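You operate a simulated robot arm through the tools that you are given. There is no shell and no other tool.

You run a simulated robot arm. Do the job below in one go: nothing can be reset, and whatever is moved stays where it is left.

JOB
Stop the run, turn speed and air down to 0 and put the panel lamp out.

Only the result counts: the job must be done as asked and must still hold three seconds after the hand-in. Knocking over, shifting, dropping, spilling or breaking anything else fails it.

ROBOT AND FRAMES
A 7-joint arm with a three-finger gripper, fixed in place. Base frame: the origin is on the floor under the middle of its stand, x ahead of it, y to its left, z up; the work surface is at about z = 0.493. Readings come in m, degrees, newtons and seconds.
It reaches about 1.342 m from its shoulder. Its first joint turns from -166.0 to 166.0 degrees. Payload 2.69 kg.
The tool frame sits at the grasp point between the pads (the TCP): z along the fingers, y along the line on which they close. The tips reach 0.03 m beyond it. The gripper opens to 0.128 m; its body begins 0.117 m behind the TCP.
Orientation is that of the tool frame in the base frame, as a unit quaternion [w, x, y, z]. With the fingers straight down and closing along the base's y, the tool's x points along the base's -x, its y along +y and its z along -z.

CONTROLS
- The arm moves only by the tool step_arm. Its argument "rows" is one flat list of numbers, 7 for each row, row after row: the shift along the base's x, y, z in units of 250 mm (1.0 is 250 mm), then the turn, a rotation vector about the base's x, y, z in units of 180 degrees (1.0 is 180 degrees), then the opening, from 0 (shut) to 1 (fully open). In form: [dx, dy, dz, wx, wy, wz, gripper, dx, dy, dz, wx, wy, wz, gripper, ...]. A call has 1 to 20 rows; each row is the pose to reach, as a shift and turn from the pose commanded when the call began. A call with a number of a shift or a turn outside -1 to 1 is refused whole. Each row takes 0.2 s and may step no farther than 0.05 m and 8.6 degrees from the row before; otherwise, or with a gripper value out of range, the whole call is refused. A pose out of reach is approached as far as the arm can. The call stops where the force on the tool passes 40 N (or 10 N more than at its start, if that is more) or the arm is blocked; 0.2 s more then pass. Each finger travels about 0.127 m/s and halts on what it meets, pressing with about 30 N; the grip force reading is that of the motor and also rises with nothing between the fingers. The clock runs only during rows and for 0.2 s after the last one: add rows that repeat a pose to give the fingers time. The reply holds the time, the measured pose of the TCP, the force on the tool along the base axes, the opening and the grip force, in the units named above and with some noise, with the torque about the TCP (base axes, N m) and any sound that the robot's microphone picked up.
- Cameras (640 x 400 px; columns grow to the right, rows downward): "scene" is fixed at [0.2157, -0.6424, 1.7417]; the picture's right is [0.74, -0.68, 0.00], its down [-0.41, -0.45, -0.79] and it looks along [0.54, 0.58, -0.61] (base axes); focal length 362 px, centre (320, 200). "wrist" rides on the gripper at [0.058, 0.054, -0.131] in the tool frame; the picture's right is [-0.68, 0.74, 0.00], its down [-0.62, -0.57, -0.55] and it looks along [-0.40, -0.37, 0.84] (tool axes); focal length 234 px, centre (320, 200).
- capture(camera): a new picture of that camera. It takes no simulated time.
- slide_trunk(by): moves the trunk up (or, below 0, down) by that many m; the arm rides with it, the base frame stays. It gives what a move gives, with no picture.
- locate(camera, pixels): for up to 12 pixels [column, row] of the newest picture of that camera ("zoom" is the newest enlarged one), the place [x, y, z] in the base frame of the surface seen there, good to about 0.002 m, but the place of the scene camera against the robot may be out by one fixed shift of up to 0.018 m in any direction. It takes no simulated time.
- close_up(camera, box): a new picture of the part [left, top, right, bottom] of that camera's present view, enlarged. It takes no simulated time.
- job_done(): hands the job in; it is judged then, once.

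Unless the task says otherwise, let go and move clear before handing in.

The tools are called after "Call:" as name(argument=value, ...) on one line, values as JSON. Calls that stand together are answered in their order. step_arm: Moves the arm, as the interface text tells. Its arguments: {"type":"object","properties":{"rows":{"type":"array"}},"required":["rows"]} The other tools are called the same way: slide_trunk (by) moves the trunk up or down; capture (camera) takes a picture; locate (camera, pixels) gives the place of the surface under pixels of a picture; close_up (camera, box) takes an enlarged picture of a part of a camera's view; job_done () hands the job in.

At the start:

```text
clock: 0.0
eef_pos: [0.7267, -0.1128, 1.4413]
orientation: [0.0, 0.0, 1.0, -0.001]
force: [0.0, -0.1, -0.2]
torque: [0.0, 0.04, 0.01]
finger_gap: 0.128
finger_force: 0.0
trunk travel left (down, up): [-0.225, 0.125]
```

scene: 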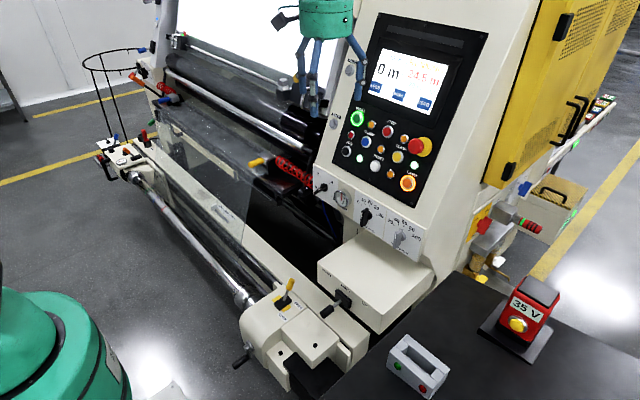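
wrist: 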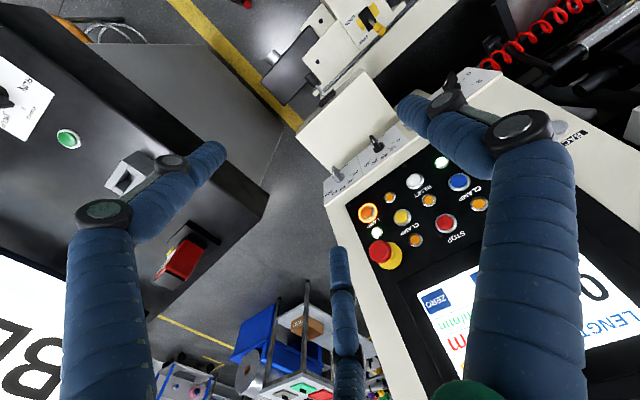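

The scene shows a control panel with a screen near (405,85), buttons near (385,150), and selector knobs near (365,215) and (400,240). I will take enlarged pictures to read labels.

Call:
close_up(camera="scene", box=[330, 90, 450, 200])

Call:
close_up(camera="scene", box=[300, 170, 440, 260])

Call:
close_up(camera="wrist", box=[320, 130, 500, 280])

Call:
close_up(camera="scene", box=[370, 260, 570, 400])

Call:
close_up(camera="scene", box=[350, 20, 490, 130])

Call:
close_up(camera="scene", box=[230, 230, 440, 380])

```text
3.64 times, centred on (390, 145) of scene
```

zoom: 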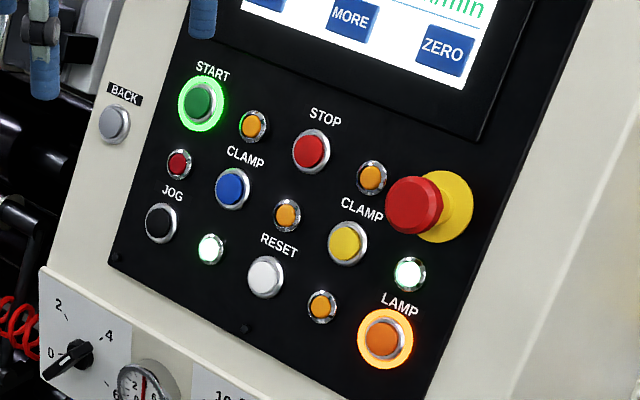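

```text
4.44 times, centred on (370, 215) of scene
```

zoom: 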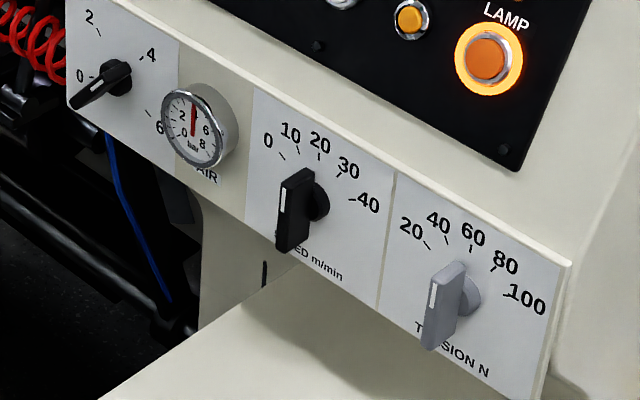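

```text
2.67 times, centred on (410, 205) of wrist
```

zoom: 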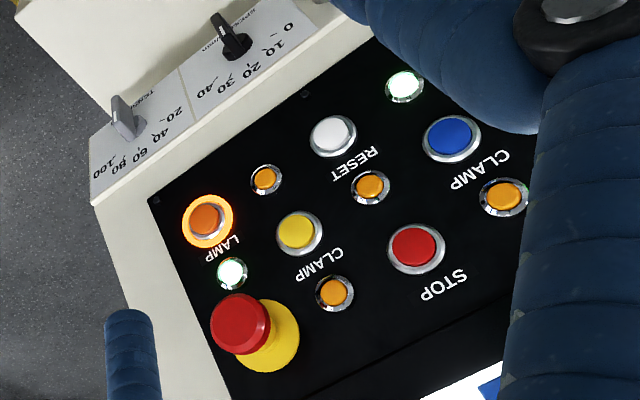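

```text
2.86 times, centred on (470, 330) of scene
```

zoom: 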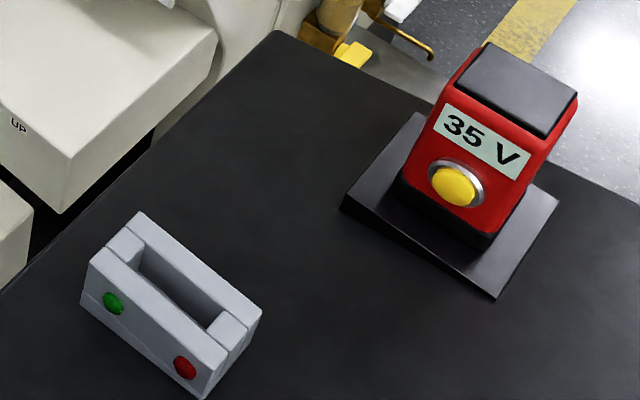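

```text
3.64 times, centred on (420, 75) of scene
```

zoom: 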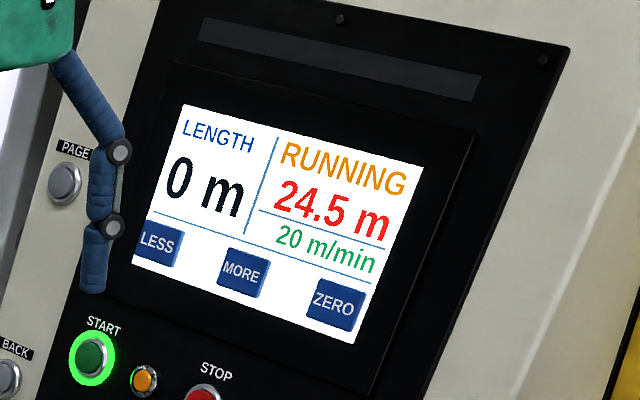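

```text
2.67 times, centred on (335, 305) of scene
```

zoom: 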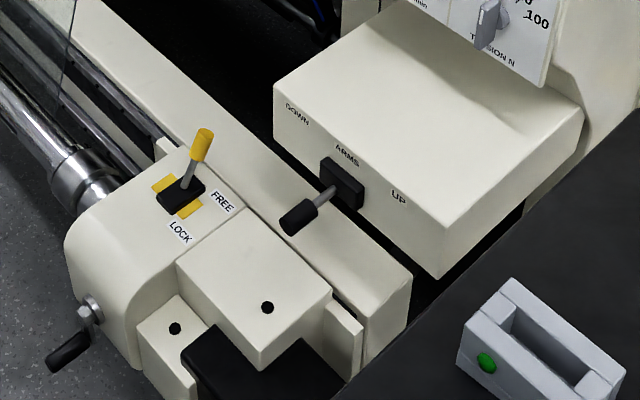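

The panel lists STOP (red), LAMP (orange, lit), SPEED and AIR knobs. I'll locate buttons and panel points from a fresh enlargement.

Call:
close_up(camera="scene", box=[330, 90, 450, 200])

Call:
locate(camera="zoom", pixels=[[311, 150], [385, 340], [330, 190], [150, 260], [420, 360], [220, 60], [500, 200], [200, 105], [264, 277], [345, 243], [413, 205], [408, 275]])

Call:
close_up(camera="scene", box=[300, 170, 440, 260])

Call:
locate(camera="zoom", pixels=[[80, 20], [160, 60], [120, 75], [85, 98], [260, 110], [380, 190], [300, 185], [285, 240], [318, 200], [445, 275], [430, 335], [550, 270]])

Call:
close_up(camera="scene", box=[305, 175, 355, 210])

Call:
close_up(camera="scene", box=[345, 190, 395, 230])

```text
3.64 times, centred on (390, 145) of scene
```

zoom: 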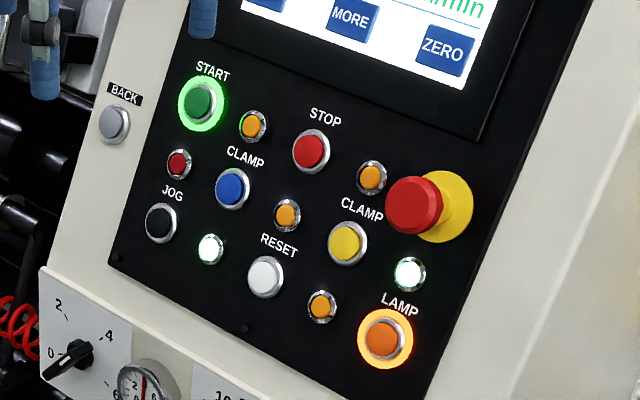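

```text
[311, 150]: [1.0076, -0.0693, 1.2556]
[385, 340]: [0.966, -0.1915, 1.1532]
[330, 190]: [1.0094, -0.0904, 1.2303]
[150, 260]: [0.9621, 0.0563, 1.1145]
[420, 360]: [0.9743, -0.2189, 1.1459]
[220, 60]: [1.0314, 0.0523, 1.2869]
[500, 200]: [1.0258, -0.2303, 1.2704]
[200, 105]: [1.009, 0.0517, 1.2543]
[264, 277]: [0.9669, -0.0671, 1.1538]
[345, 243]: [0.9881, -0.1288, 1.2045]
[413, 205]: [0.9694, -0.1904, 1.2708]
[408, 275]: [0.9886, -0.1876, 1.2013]
```

```text
4.44 times, centred on (370, 215) of scene
```

zoom: 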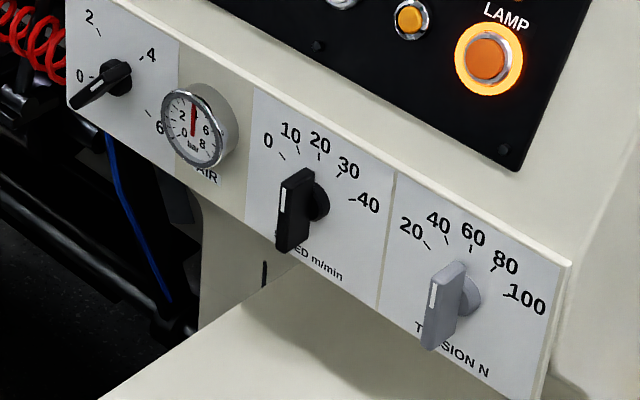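

```text
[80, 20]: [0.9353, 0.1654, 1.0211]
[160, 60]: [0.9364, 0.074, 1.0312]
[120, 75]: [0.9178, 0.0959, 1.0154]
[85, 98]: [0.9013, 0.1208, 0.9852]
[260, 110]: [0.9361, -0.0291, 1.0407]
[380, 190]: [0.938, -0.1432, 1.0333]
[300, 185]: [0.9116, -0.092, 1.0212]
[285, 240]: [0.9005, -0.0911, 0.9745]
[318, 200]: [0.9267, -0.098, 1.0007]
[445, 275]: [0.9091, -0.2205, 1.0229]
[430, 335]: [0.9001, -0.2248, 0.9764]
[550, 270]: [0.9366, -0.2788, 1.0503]
```

```text
11.43 times, centred on (330, 192) of scene
```

zoom: 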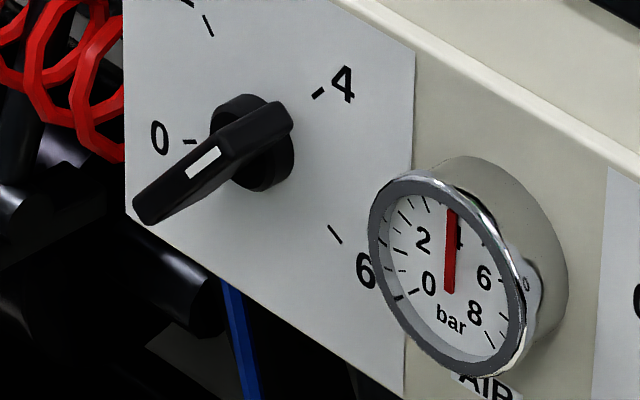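

```text
10.00 times, centred on (370, 210) of scene
```

zoom: 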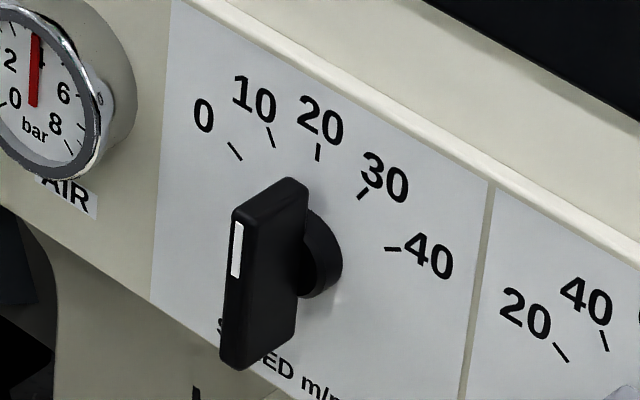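

The wrist view already shows LAMP (zoom ~ (207,220)), STOP (415,247) and the speed knob (235,45). I'll locate these to measure the scene camera's shift.

Call:
close_up(camera="wrist", box=[320, 130, 500, 280])

Call:
locate(camera="zoom", pixels=[[415, 247], [205, 220], [333, 135], [300, 231], [240, 320], [232, 272], [238, 45], [215, 20], [125, 118], [205, 95], [350, 280], [270, 205]])

Call:
close_up(camera="wrist", box=[310, 80, 420, 200])

```text
2.67 times, centred on (410, 205) of wrist
```

zoom: 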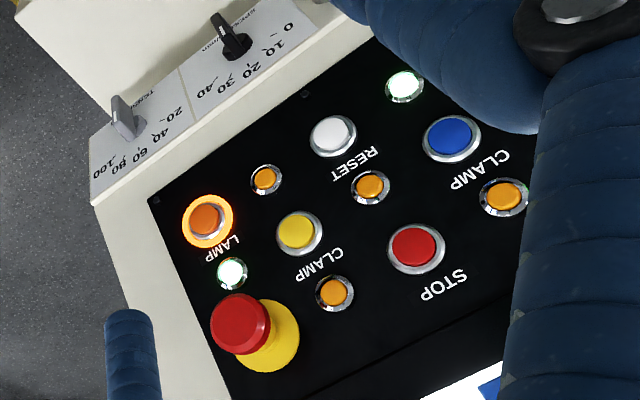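

```text
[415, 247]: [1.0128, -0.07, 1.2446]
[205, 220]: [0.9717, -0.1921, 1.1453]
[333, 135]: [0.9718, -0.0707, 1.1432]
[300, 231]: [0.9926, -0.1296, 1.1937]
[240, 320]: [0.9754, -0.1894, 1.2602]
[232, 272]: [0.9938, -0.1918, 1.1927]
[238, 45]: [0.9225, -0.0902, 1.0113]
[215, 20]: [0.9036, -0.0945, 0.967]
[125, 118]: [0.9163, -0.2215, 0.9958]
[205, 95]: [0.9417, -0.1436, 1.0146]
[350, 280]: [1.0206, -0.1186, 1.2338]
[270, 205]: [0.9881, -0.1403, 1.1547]
```

```text
3.33 times, centred on (365, 140) of wrist
```

zoom: 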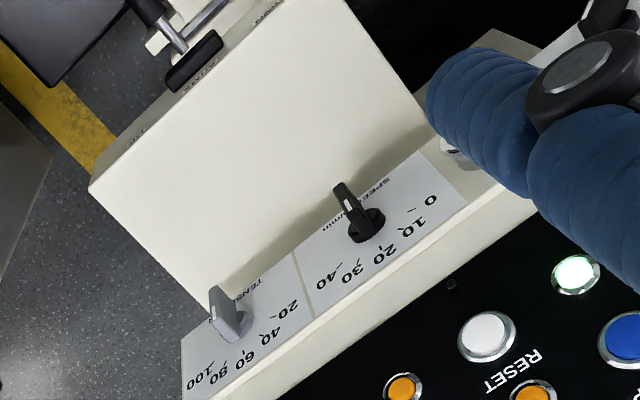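

The scene camera's shift is about (+0.005, -0.002, -0.009). Next I'll measure the ARMS box top below the knobs, knob tick positions and the gauge.

Call:
capture(camera="scene")

Call:
locate(camera="scene", pixels=[[370, 255], [320, 265], [380, 325], [430, 275], [345, 297], [325, 5], [312, 60], [360, 60], [300, 45], [335, 195], [340, 205], [285, 285]])

Call:
close_up(camera="scene", box=[345, 190, 395, 230])

Call:
locate(camera="zoom", pixels=[[235, 151], [270, 136], [318, 152], [362, 194], [392, 249], [325, 270], [237, 225], [235, 275], [228, 355], [290, 190], [285, 330], [318, 215]])

Call:
close_up(camera="scene", box=[305, 175, 355, 210])

Call:
locate(camera="zoom", pixels=[[190, 142], [208, 25], [318, 93], [335, 235], [150, 212], [220, 148], [190, 172], [278, 122], [270, 170], [235, 105], [150, 190], [447, 245]])

```text
taken
```

scene: 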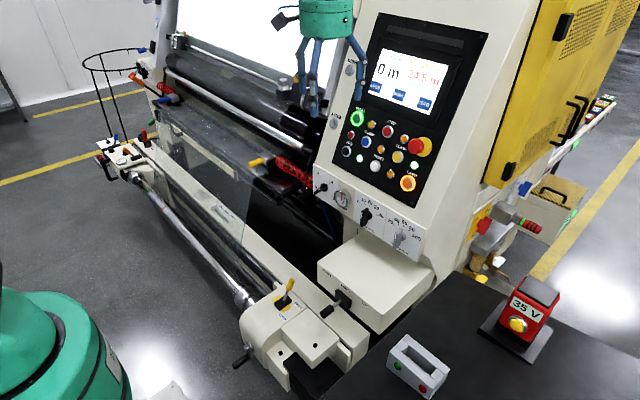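

```text
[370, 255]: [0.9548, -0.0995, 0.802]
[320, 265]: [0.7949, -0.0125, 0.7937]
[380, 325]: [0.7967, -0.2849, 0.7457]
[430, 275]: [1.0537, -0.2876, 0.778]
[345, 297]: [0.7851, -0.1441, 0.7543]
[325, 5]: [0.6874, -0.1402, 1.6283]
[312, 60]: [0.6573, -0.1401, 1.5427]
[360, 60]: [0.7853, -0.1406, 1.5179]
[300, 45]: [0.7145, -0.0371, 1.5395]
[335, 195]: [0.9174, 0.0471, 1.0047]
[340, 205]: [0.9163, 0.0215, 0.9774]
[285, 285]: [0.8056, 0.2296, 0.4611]
```

```text
10.00 times, centred on (370, 210) of scene
```

zoom: 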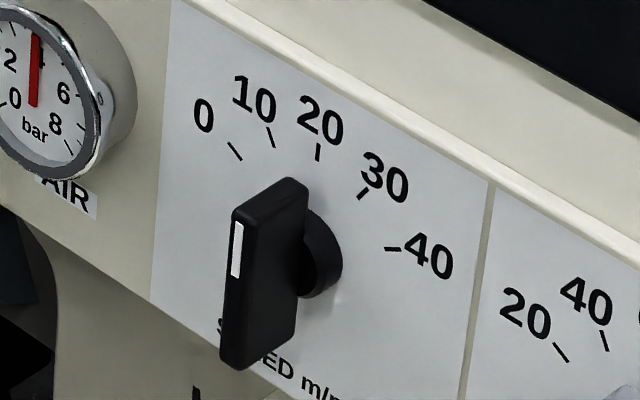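

```text
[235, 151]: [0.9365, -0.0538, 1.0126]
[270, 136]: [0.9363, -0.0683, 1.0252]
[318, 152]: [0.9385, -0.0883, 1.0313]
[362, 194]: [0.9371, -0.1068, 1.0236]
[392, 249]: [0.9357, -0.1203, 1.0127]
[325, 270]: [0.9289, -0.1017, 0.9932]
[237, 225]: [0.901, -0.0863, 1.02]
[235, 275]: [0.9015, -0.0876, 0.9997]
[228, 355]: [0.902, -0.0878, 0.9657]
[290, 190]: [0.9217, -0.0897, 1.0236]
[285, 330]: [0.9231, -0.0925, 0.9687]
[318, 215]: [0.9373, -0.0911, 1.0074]
```

```text
11.43 times, centred on (330, 192) of scene
```

zoom: 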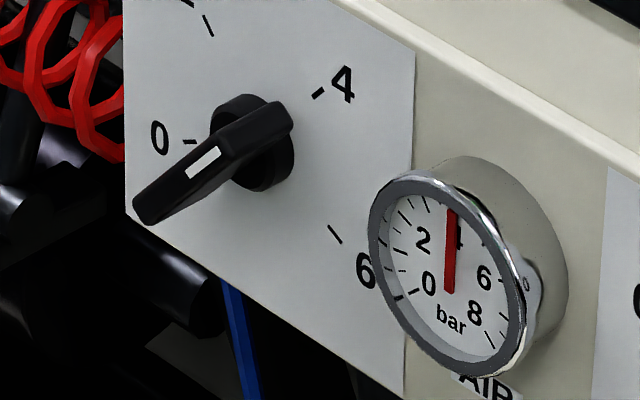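

```text
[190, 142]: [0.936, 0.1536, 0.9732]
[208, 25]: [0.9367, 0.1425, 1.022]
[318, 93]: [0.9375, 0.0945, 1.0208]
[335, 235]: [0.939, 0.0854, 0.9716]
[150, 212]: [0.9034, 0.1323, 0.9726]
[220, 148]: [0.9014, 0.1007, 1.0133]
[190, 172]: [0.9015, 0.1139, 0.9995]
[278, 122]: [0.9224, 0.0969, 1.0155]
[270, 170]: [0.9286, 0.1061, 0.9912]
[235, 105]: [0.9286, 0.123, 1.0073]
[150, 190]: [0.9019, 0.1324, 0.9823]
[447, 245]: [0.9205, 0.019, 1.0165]
```

Knob geometry: speed axis at about y=-0.0895, z=0.983 with 0 at 60° to the left of 20; air axis at about y=0.117, z=0.982, now at 4 with 0 at 160° away. Now I'll look at the gripper's finger shape at (325,60).

Call:
close_up(camera="scene", box=[260, 0, 400, 130])

Call:
locate(camera="zoom", pixels=[[280, 130], [265, 200], [265, 260], [245, 170], [260, 300], [460, 200], [475, 270], [420, 150], [270, 330], [230, 120], [380, 100], [240, 250]])

Call:
capture(camera="wrist")

Call:
locate(camera="wrist", pixels=[[110, 300], [110, 210], [150, 190], [210, 155], [530, 300], [520, 130], [450, 120], [410, 105], [345, 370], [345, 310], [338, 260], [345, 340]])

```text
3.08 times, centred on (330, 65) of scene
```

zoom: 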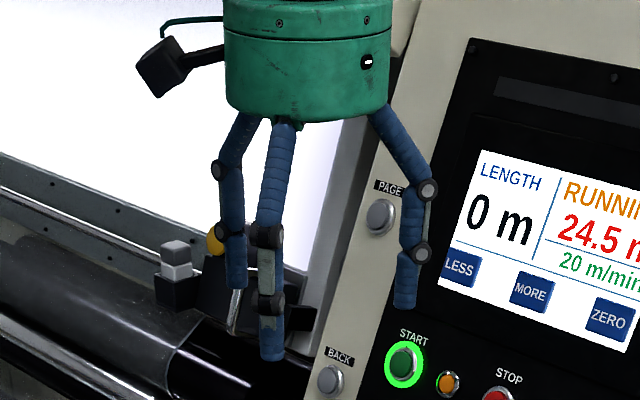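

```text
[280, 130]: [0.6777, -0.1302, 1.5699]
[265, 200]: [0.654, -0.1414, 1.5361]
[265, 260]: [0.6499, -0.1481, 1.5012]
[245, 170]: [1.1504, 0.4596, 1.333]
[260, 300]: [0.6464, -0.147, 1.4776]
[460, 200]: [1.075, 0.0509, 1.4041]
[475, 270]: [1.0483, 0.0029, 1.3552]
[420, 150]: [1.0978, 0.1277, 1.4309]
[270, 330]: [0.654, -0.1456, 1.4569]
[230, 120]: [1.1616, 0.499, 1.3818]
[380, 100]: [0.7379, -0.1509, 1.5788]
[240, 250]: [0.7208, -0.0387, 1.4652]
```

```text
taken
```

wrist: 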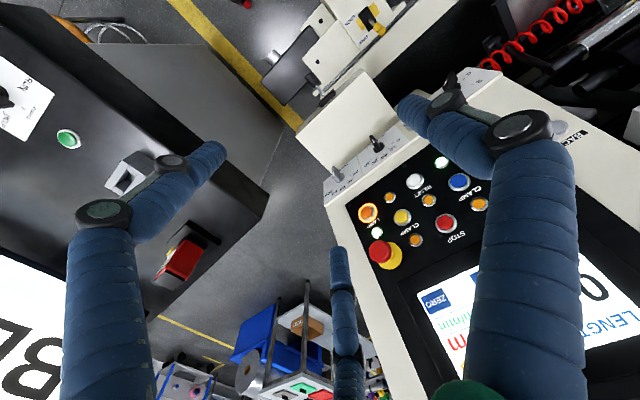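

```text
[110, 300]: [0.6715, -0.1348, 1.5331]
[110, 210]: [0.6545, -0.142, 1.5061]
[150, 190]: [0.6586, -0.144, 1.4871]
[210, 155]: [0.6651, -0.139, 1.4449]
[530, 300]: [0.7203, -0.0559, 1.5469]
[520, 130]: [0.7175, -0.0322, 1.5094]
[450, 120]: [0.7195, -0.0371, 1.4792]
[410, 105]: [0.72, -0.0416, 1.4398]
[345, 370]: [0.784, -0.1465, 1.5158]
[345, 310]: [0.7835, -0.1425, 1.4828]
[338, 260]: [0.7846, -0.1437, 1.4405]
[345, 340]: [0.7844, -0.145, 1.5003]
```

The gripper has three fingers at 120° (A at +y, two at -y, radius ~0.07), so a bar along tool x fits well. I'll turn the tool so the fingers point at the panel (+x), staying at the present safe position.

Call:
step_arm(rows=[0, 0, 0, 0, -0.045, 0, 1, 0, 0, 0, 0, -0.09, 0, 1, 0, 0, 0, 0, -0.135, 0, 1, 0, 0, 0, 0, -0.18, 0, 1, 0, 0, 0, 0, -0.225, 0, 1, 0, 0, 0, 0, -0.27, 0, 1, 0, 0, 0, 0, -0.315, 0, 1, 0, 0, 0, 0, -0.36, 0, 1, 0, 0, 0, 0, -0.405, 0, 1, 0, 0, 0, 0, -0.45, 0, 1, 0, 0, 0, 0, -0.5, 0, 1, 0, 0, 0, 0, -0.5, 0, 1])

Call:
capture(camera="scene")

Call:
capture(camera="wrist")

```text
refused: row 11 steps farther than a row can; nothing moved
```

```text
taken
```

scene: 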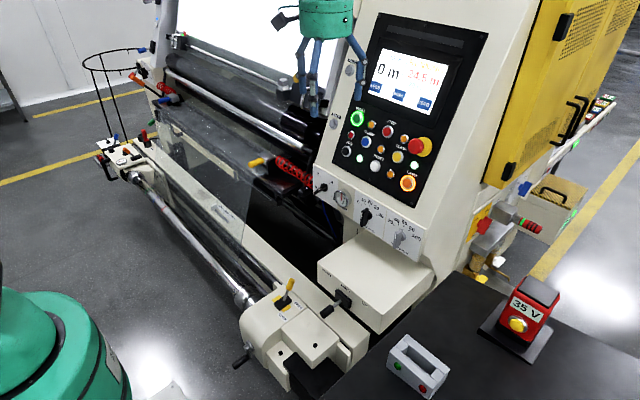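

```text
taken
```

wrist: 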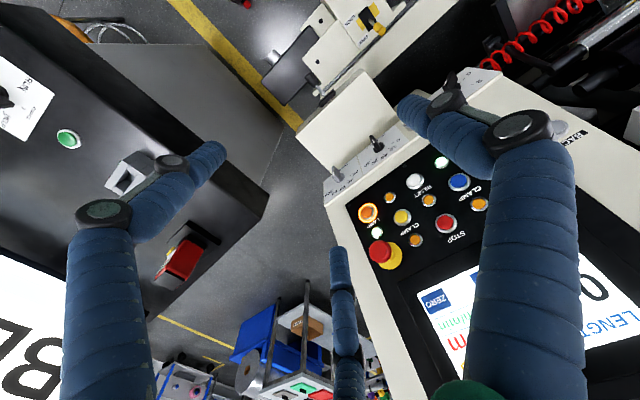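

The call was refused because the last step exceeded 8.6°; nothing moved. I'll resend it with even steps.

Call:
step_arm(rows=[0, 0, 0, 0, -0.042, 0, 1, 0, 0, 0, 0, -0.084, 0, 1, 0, 0, 0, 0, -0.126, 0, 1, 0, 0, 0, 0, -0.168, 0, 1, 0, 0, 0, 0, -0.21, 0, 1, 0, 0, 0, 0, -0.252, 0, 1, 0, 0, 0, 0, -0.294, 0, 1, 0, 0, 0, 0, -0.336, 0, 1, 0, 0, 0, 0, -0.378, 0, 1, 0, 0, 0, 0, -0.42, 0, 1, 0, 0, 0, 0, -0.462, 0, 1, 0, 0, 0, 0, -0.5, 0, 1, 0, 0, 0, 0, -0.5, 0, 1])

Call:
capture(camera="scene")

Call:
capture(camera="wrist")

```text
clock: 2.8
eef_pos: [0.7273, -0.1128, 1.4393]
orientation: [0.707, 0.001, 0.708, 0.0]
force: [1.3, -0.2, -0.8]
torque: [-0.01, -0.16, -0.01]
finger_gap: 0.1281
finger_force: 0.1
trunk travel left (down, up): [-0.225, 0.125]
```

```text
taken
```

scene: 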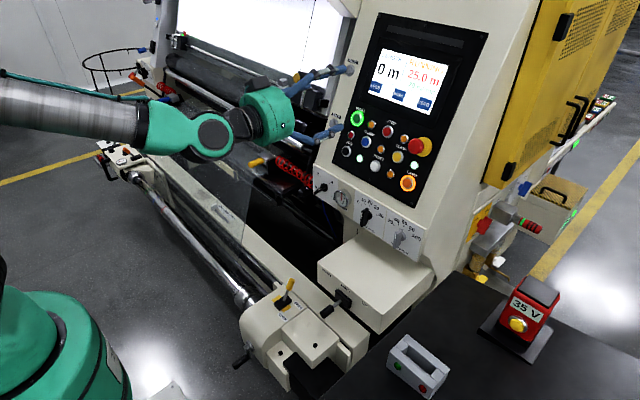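

```text
taken
```

wrist: 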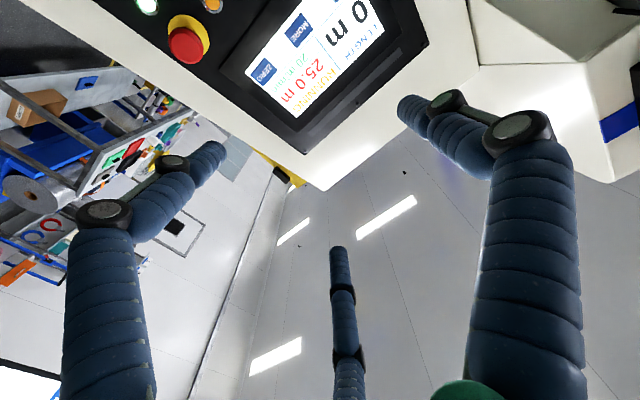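

The fingers now point at +x (orientation as wanted). I'll close the fingers here in free space to see how the closed tips look.

Call:
step_arm(rows=[0, 0, 0, 0, 0, 0, 0, 0, 0, 0, 0, 0, 0, 0, 0, 0, 0, 0, 0, 0, 0, 0, 0, 0, 0, 0, 0, 0, 0, 0, 0, 0, 0, 0, 0])

Call:
capture(camera="wrist")

Call:
close_up(camera="scene", box=[230, 50, 370, 160])

```text
clock: 4.0
eef_pos: [0.726, -0.1129, 1.4406]
orientation: [0.707, 0.0, 0.707, 0.0]
force: [-1.0, -0.7, -1.2]
torque: [-0.01, 0.0, -0.03]
finger_gap: 0.002
finger_force: 30.2
trunk travel left (down, up): [-0.225, 0.125]
```

```text
taken
```

wrist: 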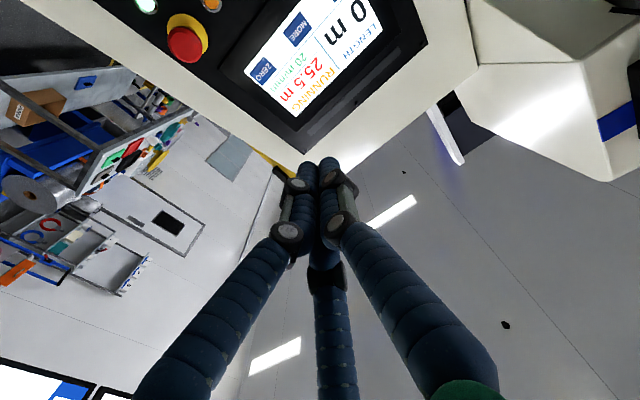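

```text
3.64 times, centred on (300, 105) of scene
```

zoom: 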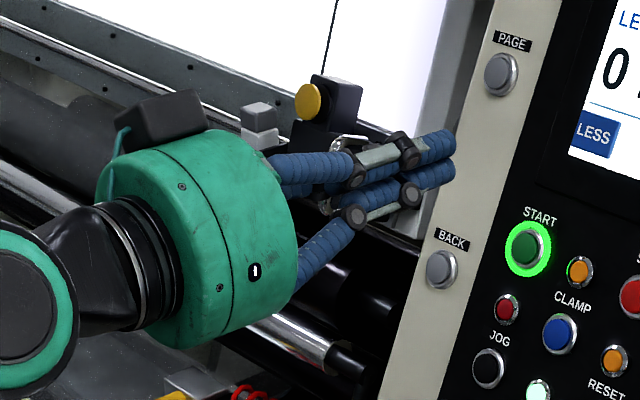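

The closed bundle's tips are at wrist pixels (328,165) and (308,170). I'll locate them and the current button positions visible.

Call:
locate(camera="wrist", pixels=[[329, 162], [308, 168], [330, 180], [308, 185], [318, 170], [185, 45], [148, 5], [325, 200], [288, 232], [336, 222]])

Call:
close_up(camera="wrist", box=[270, 140, 370, 230])

Call:
locate(camera="zoom", pixels=[[240, 110], [370, 100], [375, 130], [240, 140], [310, 140], [370, 180], [240, 190]])

```text
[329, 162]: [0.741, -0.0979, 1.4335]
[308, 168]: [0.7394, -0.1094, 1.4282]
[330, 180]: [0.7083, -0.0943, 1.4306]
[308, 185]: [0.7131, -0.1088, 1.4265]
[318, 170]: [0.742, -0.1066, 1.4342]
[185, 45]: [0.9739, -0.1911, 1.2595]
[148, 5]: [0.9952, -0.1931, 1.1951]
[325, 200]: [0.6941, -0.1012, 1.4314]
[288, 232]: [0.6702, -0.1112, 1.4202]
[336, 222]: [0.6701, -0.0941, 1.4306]
```

```text
4.44 times, centred on (320, 185) of wrist
```

zoom: 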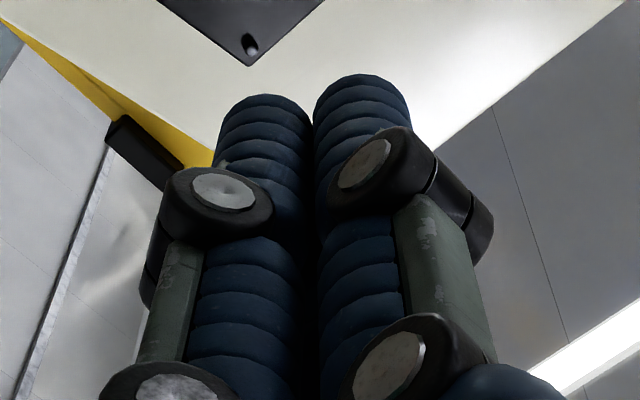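

```text
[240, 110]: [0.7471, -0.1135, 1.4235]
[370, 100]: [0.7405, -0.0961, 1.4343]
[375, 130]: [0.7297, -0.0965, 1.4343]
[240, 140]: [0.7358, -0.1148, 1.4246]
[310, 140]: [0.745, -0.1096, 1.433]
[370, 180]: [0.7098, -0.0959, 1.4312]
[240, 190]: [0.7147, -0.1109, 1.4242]
```

The closed tips form a bundle of about 0.02 m radius reaching about 0.03 m beyond the TCP, good for pressing. I'll move to an approach point 0.08 m off the STOP cap at (1.0128, -0.070, 1.2446), pitched 22° along the panel's normal.

Call:
step_arm(rows=[0.123, 0.029, -0.103, 0, 0.0203, 0, 0, 0.246, 0.057, -0.207, 0, 0.0407, 0, 0, 0.37, 0.086, -0.31, 0, 0.061, 0, 0, 0.493, 0.115, -0.413, 0, 0.0813, 0, 0, 0.616, 0.143, -0.517, 0, 0.1017, 0, 0, 0.739, 0.172, -0.62, 0, 0.122, 0, 0, 0.739, 0.172, -0.62, 0, 0.122, 0, 0])

Call:
capture(camera="wrist")

Call:
capture(camera="scene")

```text
clock: 5.6
eef_pos: [0.9133, -0.0687, 1.2836]
orientation: [0.559, 0.0, 0.829, 0.0]
force: [1.6, 0.3, -1.0]
torque: [-0.04, -0.04, 0.0]
finger_gap: 0.0022
finger_force: 29.9
trunk travel left (down, up): [-0.225, 0.125]
```

```text
taken
```

wrist: 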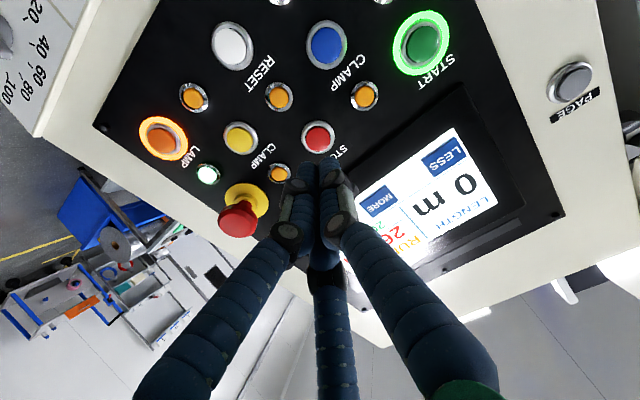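

```text
taken
```

scene: 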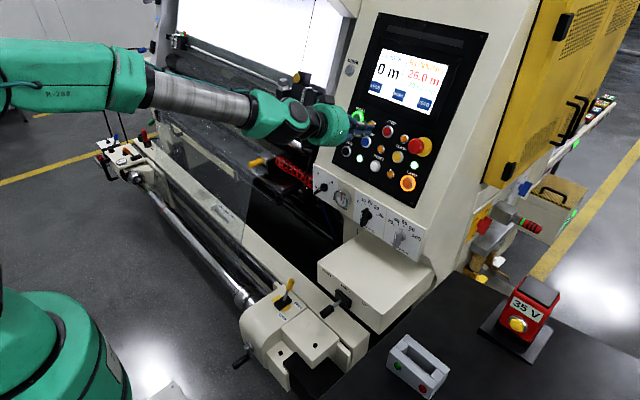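

STOP is visible just past the tips at wrist (317,136), LAMP at (160,137). I'll re-locate these from here.

Call:
close_up(camera="wrist", box=[260, 90, 380, 190])

Call:
locate(camera="wrist", pixels=[[317, 137], [317, 128], [308, 137], [327, 137], [158, 138], [423, 42], [279, 172], [364, 95], [238, 138], [240, 218], [300, 120], [345, 115]])

```text
4.00 times, centred on (320, 140) of wrist
```

zoom: 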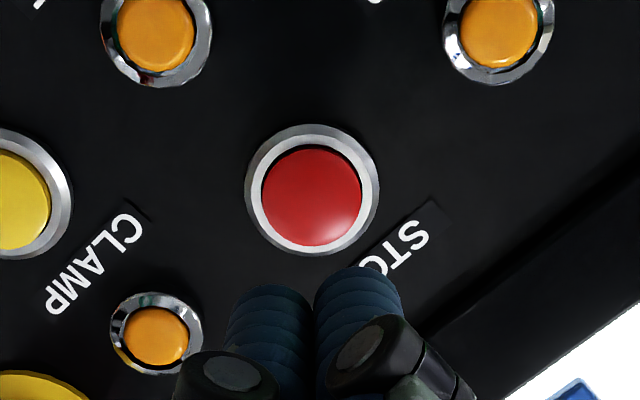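

```text
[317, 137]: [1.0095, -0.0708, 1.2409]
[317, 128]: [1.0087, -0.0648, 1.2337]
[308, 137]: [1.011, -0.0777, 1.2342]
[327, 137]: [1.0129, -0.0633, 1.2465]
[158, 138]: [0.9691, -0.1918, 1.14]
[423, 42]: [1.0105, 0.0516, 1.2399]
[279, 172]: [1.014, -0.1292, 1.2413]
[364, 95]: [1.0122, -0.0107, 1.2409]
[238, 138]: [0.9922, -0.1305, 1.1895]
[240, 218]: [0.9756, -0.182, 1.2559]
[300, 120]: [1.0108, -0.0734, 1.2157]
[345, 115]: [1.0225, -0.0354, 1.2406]
```

STOP cap centre is about (1.011, -0.071, 1.243); the tool axis meets it within ~2 mm. I'll advance 0.068 m along the axis (tips ~7 mm short of the cap), shifting y by -2 mm.

Call:
step_arm(rows=[0.084, -0.003, -0.034, 0, 0, 0, 0, 0.168, -0.006, -0.068, 0, 0, 0, 0, 0.252, -0.009, -0.102, 0, 0, 0, 0, 0.252, -0.009, -0.102, 0, 0, 0, 0])

Call:
close_up(camera="wrist", box=[240, 90, 400, 220])

Call:
close_up(camera="scene", box=[320, 80, 450, 180])

```text
clock: 6.6
eef_pos: [0.9769, -0.0718, 1.2609]
orientation: [0.56, 0.0, 0.829, 0.0]
force: [-0.3, 1.0, -1.1]
torque: [-0.01, 0.01, -0.02]
finger_gap: 0.0023
finger_force: 30.0
trunk travel left (down, up): [-0.225, 0.125]
```

```text
3.08 times, centred on (320, 155) of wrist
```

zoom: 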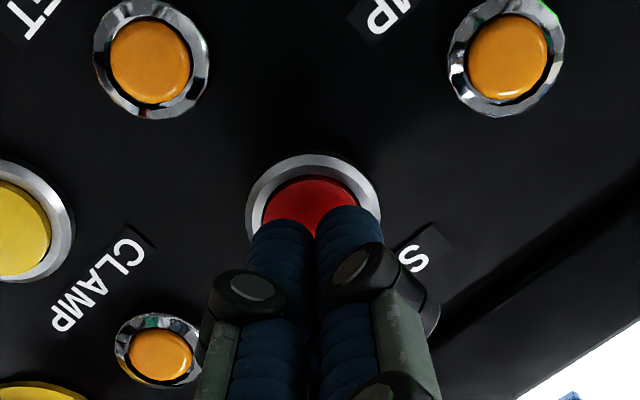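

```text
4.00 times, centred on (385, 130) of scene
```

zoom: 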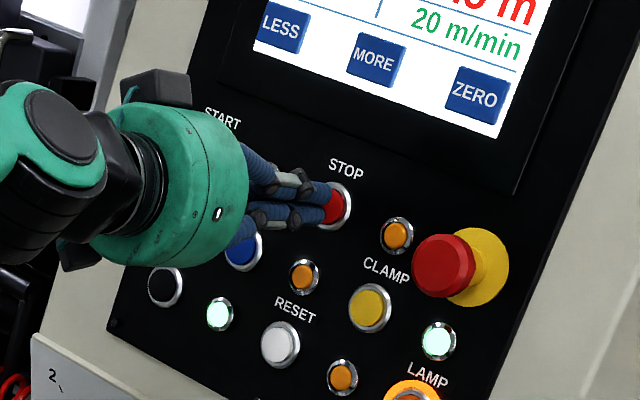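

Tips sit centred over the red STOP cap (zoom (310,210)). I'll press slowly along the axis by up to 12 mm.

Call:
step_arm(rows=[0.0111, 0, -0.0045, 0, 0, 0, 0, 0.0185, 0, -0.0075, 0, 0, 0, 0, 0.026, 0, -0.0105, 0, 0, 0, 0, 0.0334, 0, -0.0135, 0, 0, 0, 0, 0.0408, 0, -0.0165, 0, 0, 0, 0])

Call:
close_up(camera="scene", box=[330, 20, 490, 180])

Call:
close_up(camera="wrist", box=[240, 90, 400, 220])

```text
clock: 7.8
eef_pos: [0.9835, -0.0718, 1.2547]
orientation: [0.559, 0.001, 0.829, 0.0]
force: [-0.1, -0.3, 0.4]
torque: [0.01, 0.01, 0.01]
finger_gap: 0.0023
finger_force: 30.2
trunk travel left (down, up): [-0.225, 0.125]
```

```text
2.50 times, centred on (410, 100) of scene
```

zoom: 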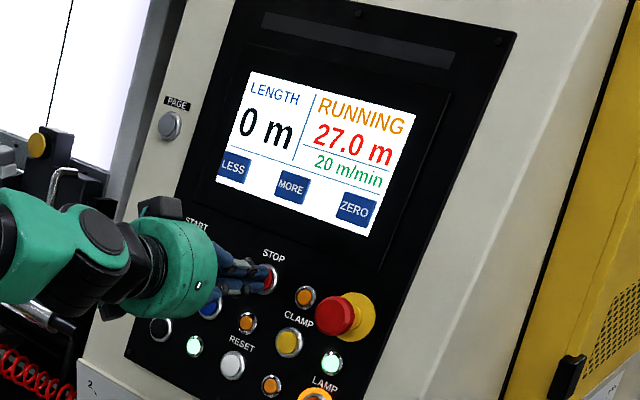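

```text
3.08 times, centred on (320, 155) of wrist
```

zoom: 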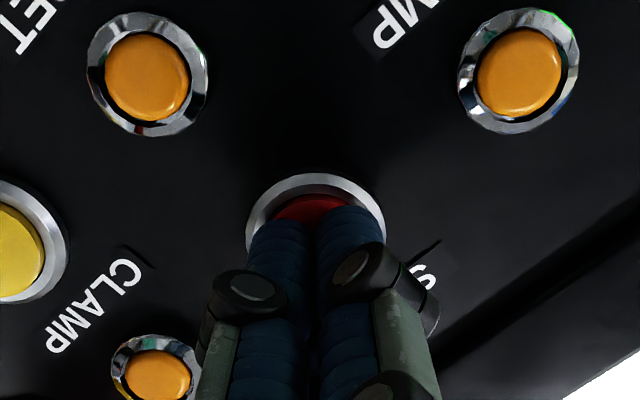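

Force is still about zero and the display still says RUNNING, so the tips have only just arrived. I'll keep pressing another 8 mm in 1.5–2 mm steps.

Call:
step_arm(rows=[0.0074, 0, -0.003, 0, 0, 0, 0, 0.0148, 0, -0.006, 0, 0, 0, 0, 0.0223, 0, -0.009, 0, 0, 0, 0, 0.0297, 0, -0.012, 0, 0, 0, 0])

Call:
close_up(camera="scene", box=[330, 20, 490, 180])

Call:
close_up(camera="wrist", box=[240, 90, 400, 220])

```text
clock: 8.8
eef_pos: [0.9912, -0.071, 1.2542]
orientation: [0.56, 0.0, 0.829, -0.001]
force: [-6.4, -0.1, 0.8]
torque: [-0.09, 0.07, -0.02]
finger_gap: 0.0062
finger_force: 31.3
trunk travel left (down, up): [-0.225, 0.125]
heard: click
```

```text
2.50 times, centred on (410, 100) of scene
```

zoom: 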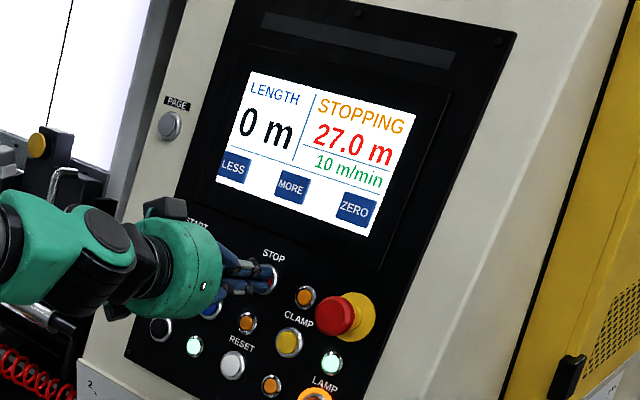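

```text
3.08 times, centred on (320, 155) of wrist
```

zoom: 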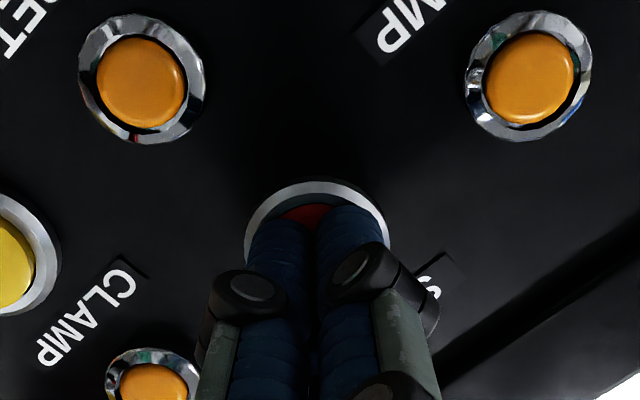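

A click was heard and the display reads STOPPING at 10 m/min. I'll back straight off 0.12 m and check that it comes to a stop.

Call:
step_arm(rows=[-0.148, 0, 0.06, 0, 0, 0, 0, -0.296, 0, 0.12, 0, 0, 0, 0, -0.444, 0, 0.18, 0, 0, 0, 0, -0.444, 0, 0.18, 0, 0, 0, 0])

Call:
close_up(camera="scene", box=[330, 20, 490, 180])

Call:
capture(camera="wrist")

```text
clock: 9.8
eef_pos: [0.879, -0.0739, 1.3002]
orientation: [0.56, 0.0, 0.829, 0.0]
force: [-0.8, 0.0, 0.2]
torque: [0.02, 0.05, 0.0]
finger_gap: 0.0024
finger_force: 31.1
trunk travel left (down, up): [-0.225, 0.125]
```

```text
2.50 times, centred on (410, 100) of scene
```

zoom: 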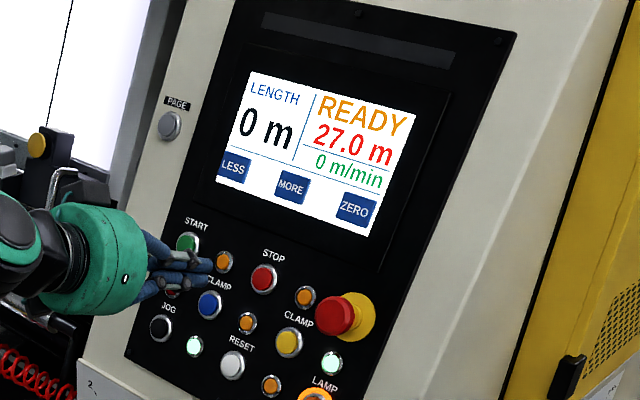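

```text
taken
```

wrist: 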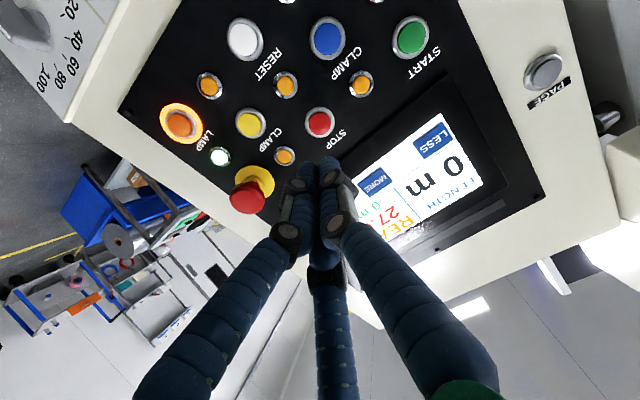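

The display shows READY at 0 m/min and the START ring is dark: the run is stopped. Now I'll move to a standoff in front of LAMP at about (0.9705, -0.192, 1.143).

Call:
step_arm(rows=[-0.022, -0.12, -0.111, 0, 0, 0, 0, -0.044, -0.24, -0.222, 0, 0, 0, 0, -0.066, -0.36, -0.333, 0, 0, 0, 0, -0.087, -0.48, -0.443, 0, 0, 0, 0, -0.087, -0.48, -0.443, 0, 0, 0, 0])

Call:
capture(camera="wrist")

Call:
capture(camera="scene")

```text
clock: 11.0
eef_pos: [0.8614, -0.1933, 1.1887]
orientation: [0.559, 0.0, 0.829, 0.001]
force: [0.3, -0.3, -0.8]
torque: [0.05, -0.02, 0.05]
finger_gap: 0.0022
finger_force: 31.6
trunk travel left (down, up): [-0.225, 0.125]
```

```text
taken
```

wrist: 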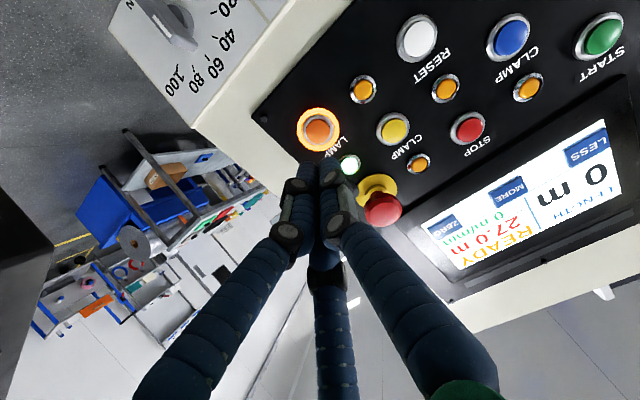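

```text
taken
```

scene: 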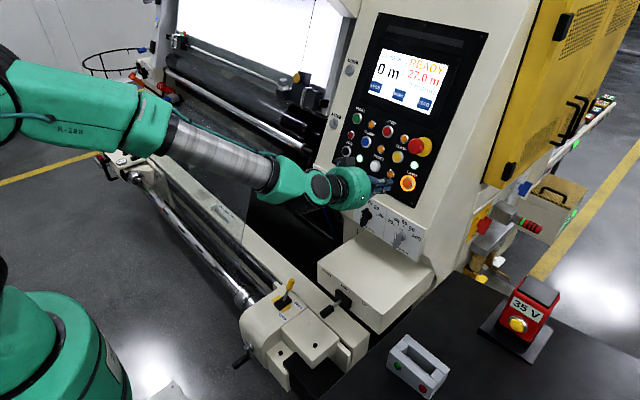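

Call:
locate(camera="wrist", pixels=[[319, 132], [319, 127], [319, 137], [313, 131], [325, 131], [348, 165], [378, 205], [385, 210]])

Call:
close_up(camera="wrist", box=[240, 80, 420, 230])

```text
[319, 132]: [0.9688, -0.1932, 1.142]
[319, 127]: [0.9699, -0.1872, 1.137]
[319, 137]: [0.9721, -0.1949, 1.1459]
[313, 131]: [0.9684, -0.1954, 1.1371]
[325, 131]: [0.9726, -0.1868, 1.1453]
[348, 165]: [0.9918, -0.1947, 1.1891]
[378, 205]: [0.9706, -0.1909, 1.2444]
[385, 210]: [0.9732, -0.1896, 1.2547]
```

```text
2.67 times, centred on (330, 155) of wrist
```

zoom: 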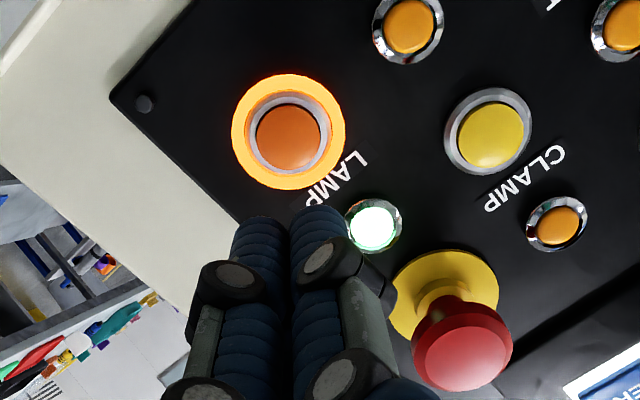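

LAMP cap centre is about (0.9695, -0.192, 1.142), on the tool axis within ~2 mm. I'll advance 0.083 m to just short of it.

Call:
step_arm(rows=[0.077, 0, -0.0312, 0, 0, 0, 0, 0.154, 0, -0.0625, 0, 0, 0, 0, 0.231, 0, -0.0935, 0, 0, 0, 0, 0.308, 0, -0.1245, 0, 0, 0, 0, 0.308, 0, -0.1245, 0, 0, 0, 0])

Call:
close_up(camera="wrist", box=[240, 80, 420, 230])

Call:
close_up(camera="scene", box=[340, 120, 450, 220])

```text
clock: 12.2
eef_pos: [0.9355, -0.1914, 1.1568]
orientation: [0.559, 0.0, 0.829, 0.0]
force: [0.4, 0.3, -0.3]
torque: [0.0, -0.03, 0.02]
finger_gap: 0.0022
finger_force: 31.1
trunk travel left (down, up): [-0.225, 0.125]
```

```text
2.67 times, centred on (330, 155) of wrist
```

zoom: 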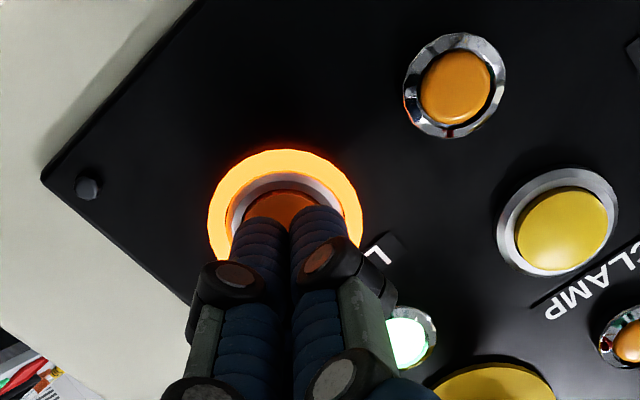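

```text
4.00 times, centred on (395, 170) of scene
```

zoom: 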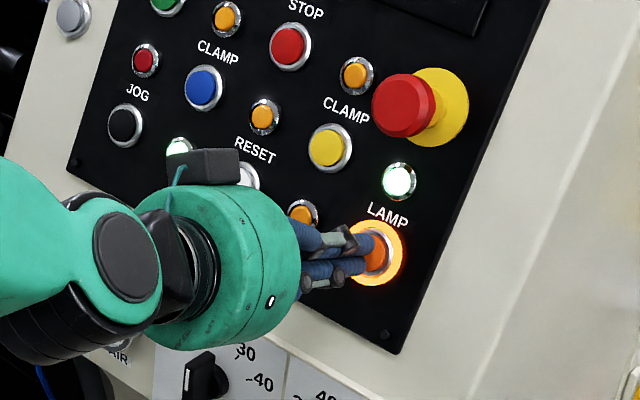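

Tips are centred over the lit LAMP cap. I'll press in 2 mm steps to 13 mm.

Call:
step_arm(rows=[0.0148, 0, -0.006, 0, 0, 0, 0, 0.0223, 0, -0.009, 0, 0, 0, 0, 0.0297, 0, -0.012, 0, 0, 0, 0, 0.0371, 0, -0.015, 0, 0, 0, 0, 0.0445, 0, -0.018, 0, 0, 0, 0, 0.0482, 0, -0.0195, 0, 0, 0, 0])

Call:
close_up(camera="scene", box=[340, 120, 450, 220])

Call:
close_up(camera="wrist", box=[240, 80, 420, 230])

```text
clock: 13.6
eef_pos: [0.9481, -0.1927, 1.1516]
orientation: [0.559, 0.0, 0.829, 0.001]
force: [-3.5, -0.1, 0.3]
torque: [-0.01, 0.05, -0.03]
finger_gap: 0.0059
finger_force: 31.1
trunk travel left (down, up): [-0.225, 0.125]
heard: click
```

```text
4.00 times, centred on (395, 170) of scene
```

zoom: 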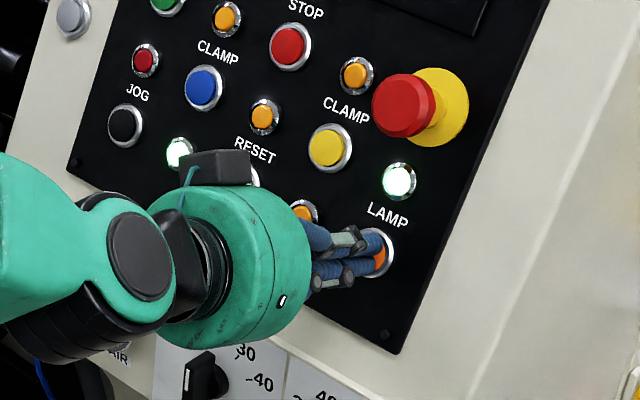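

```text
2.67 times, centred on (330, 155) of wrist
```

zoom: 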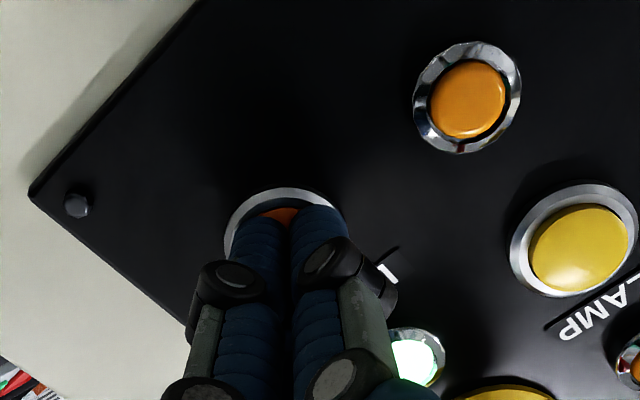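

A click was heard and the LAMP ring is dark. I'll back straight off 0.15 m and check it stays out.

Call:
step_arm(rows=[-0.139, 0, 0.056, 0, 0, 0, 0, -0.278, 0, 0.112, 0, 0, 0, 0, -0.417, 0, 0.168, 0, 0, 0, 0, -0.556, 0, 0.225, 0, 0, 0, 0, -0.556, 0, 0.225, 0, 0, 0, 0])

Call:
capture(camera="scene")

Call:
close_up(camera="scene", box=[340, 30, 460, 220])

Call:
capture(camera="wrist")

```text
clock: 14.8
eef_pos: [0.8076, -0.1905, 1.2075]
orientation: [0.559, -0.001, 0.829, 0.001]
force: [-0.2, 0.3, 0.7]
torque: [-0.02, 0.03, 0.01]
finger_gap: 0.0022
finger_force: 31.5
trunk travel left (down, up): [-0.225, 0.125]
```

```text
taken
```

scene: 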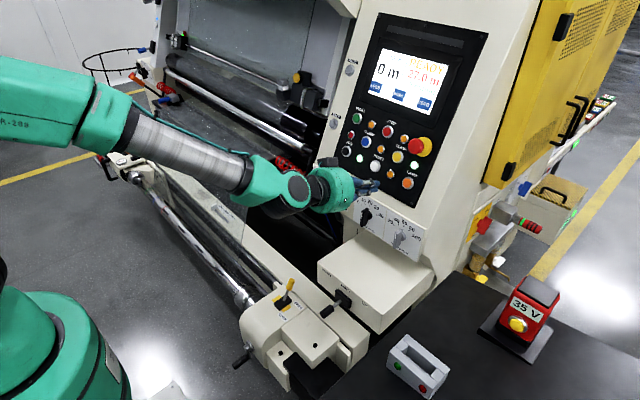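

```text
2.11 times, centred on (400, 125) of scene
```

zoom: 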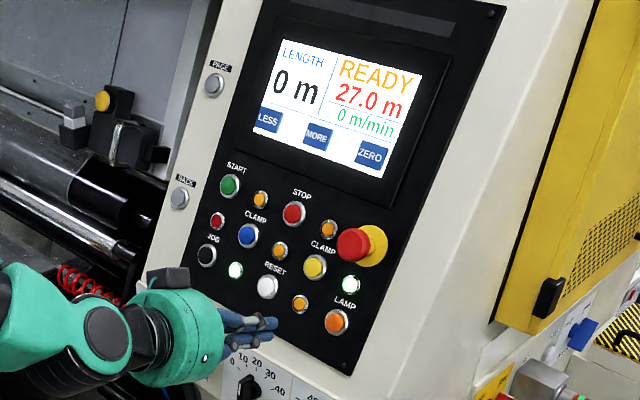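

```text
taken
```

wrist: 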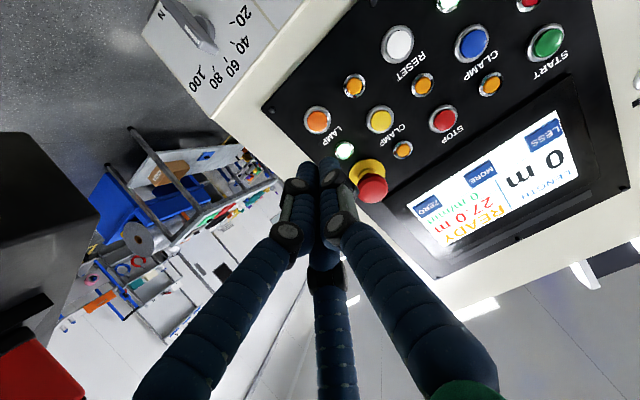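

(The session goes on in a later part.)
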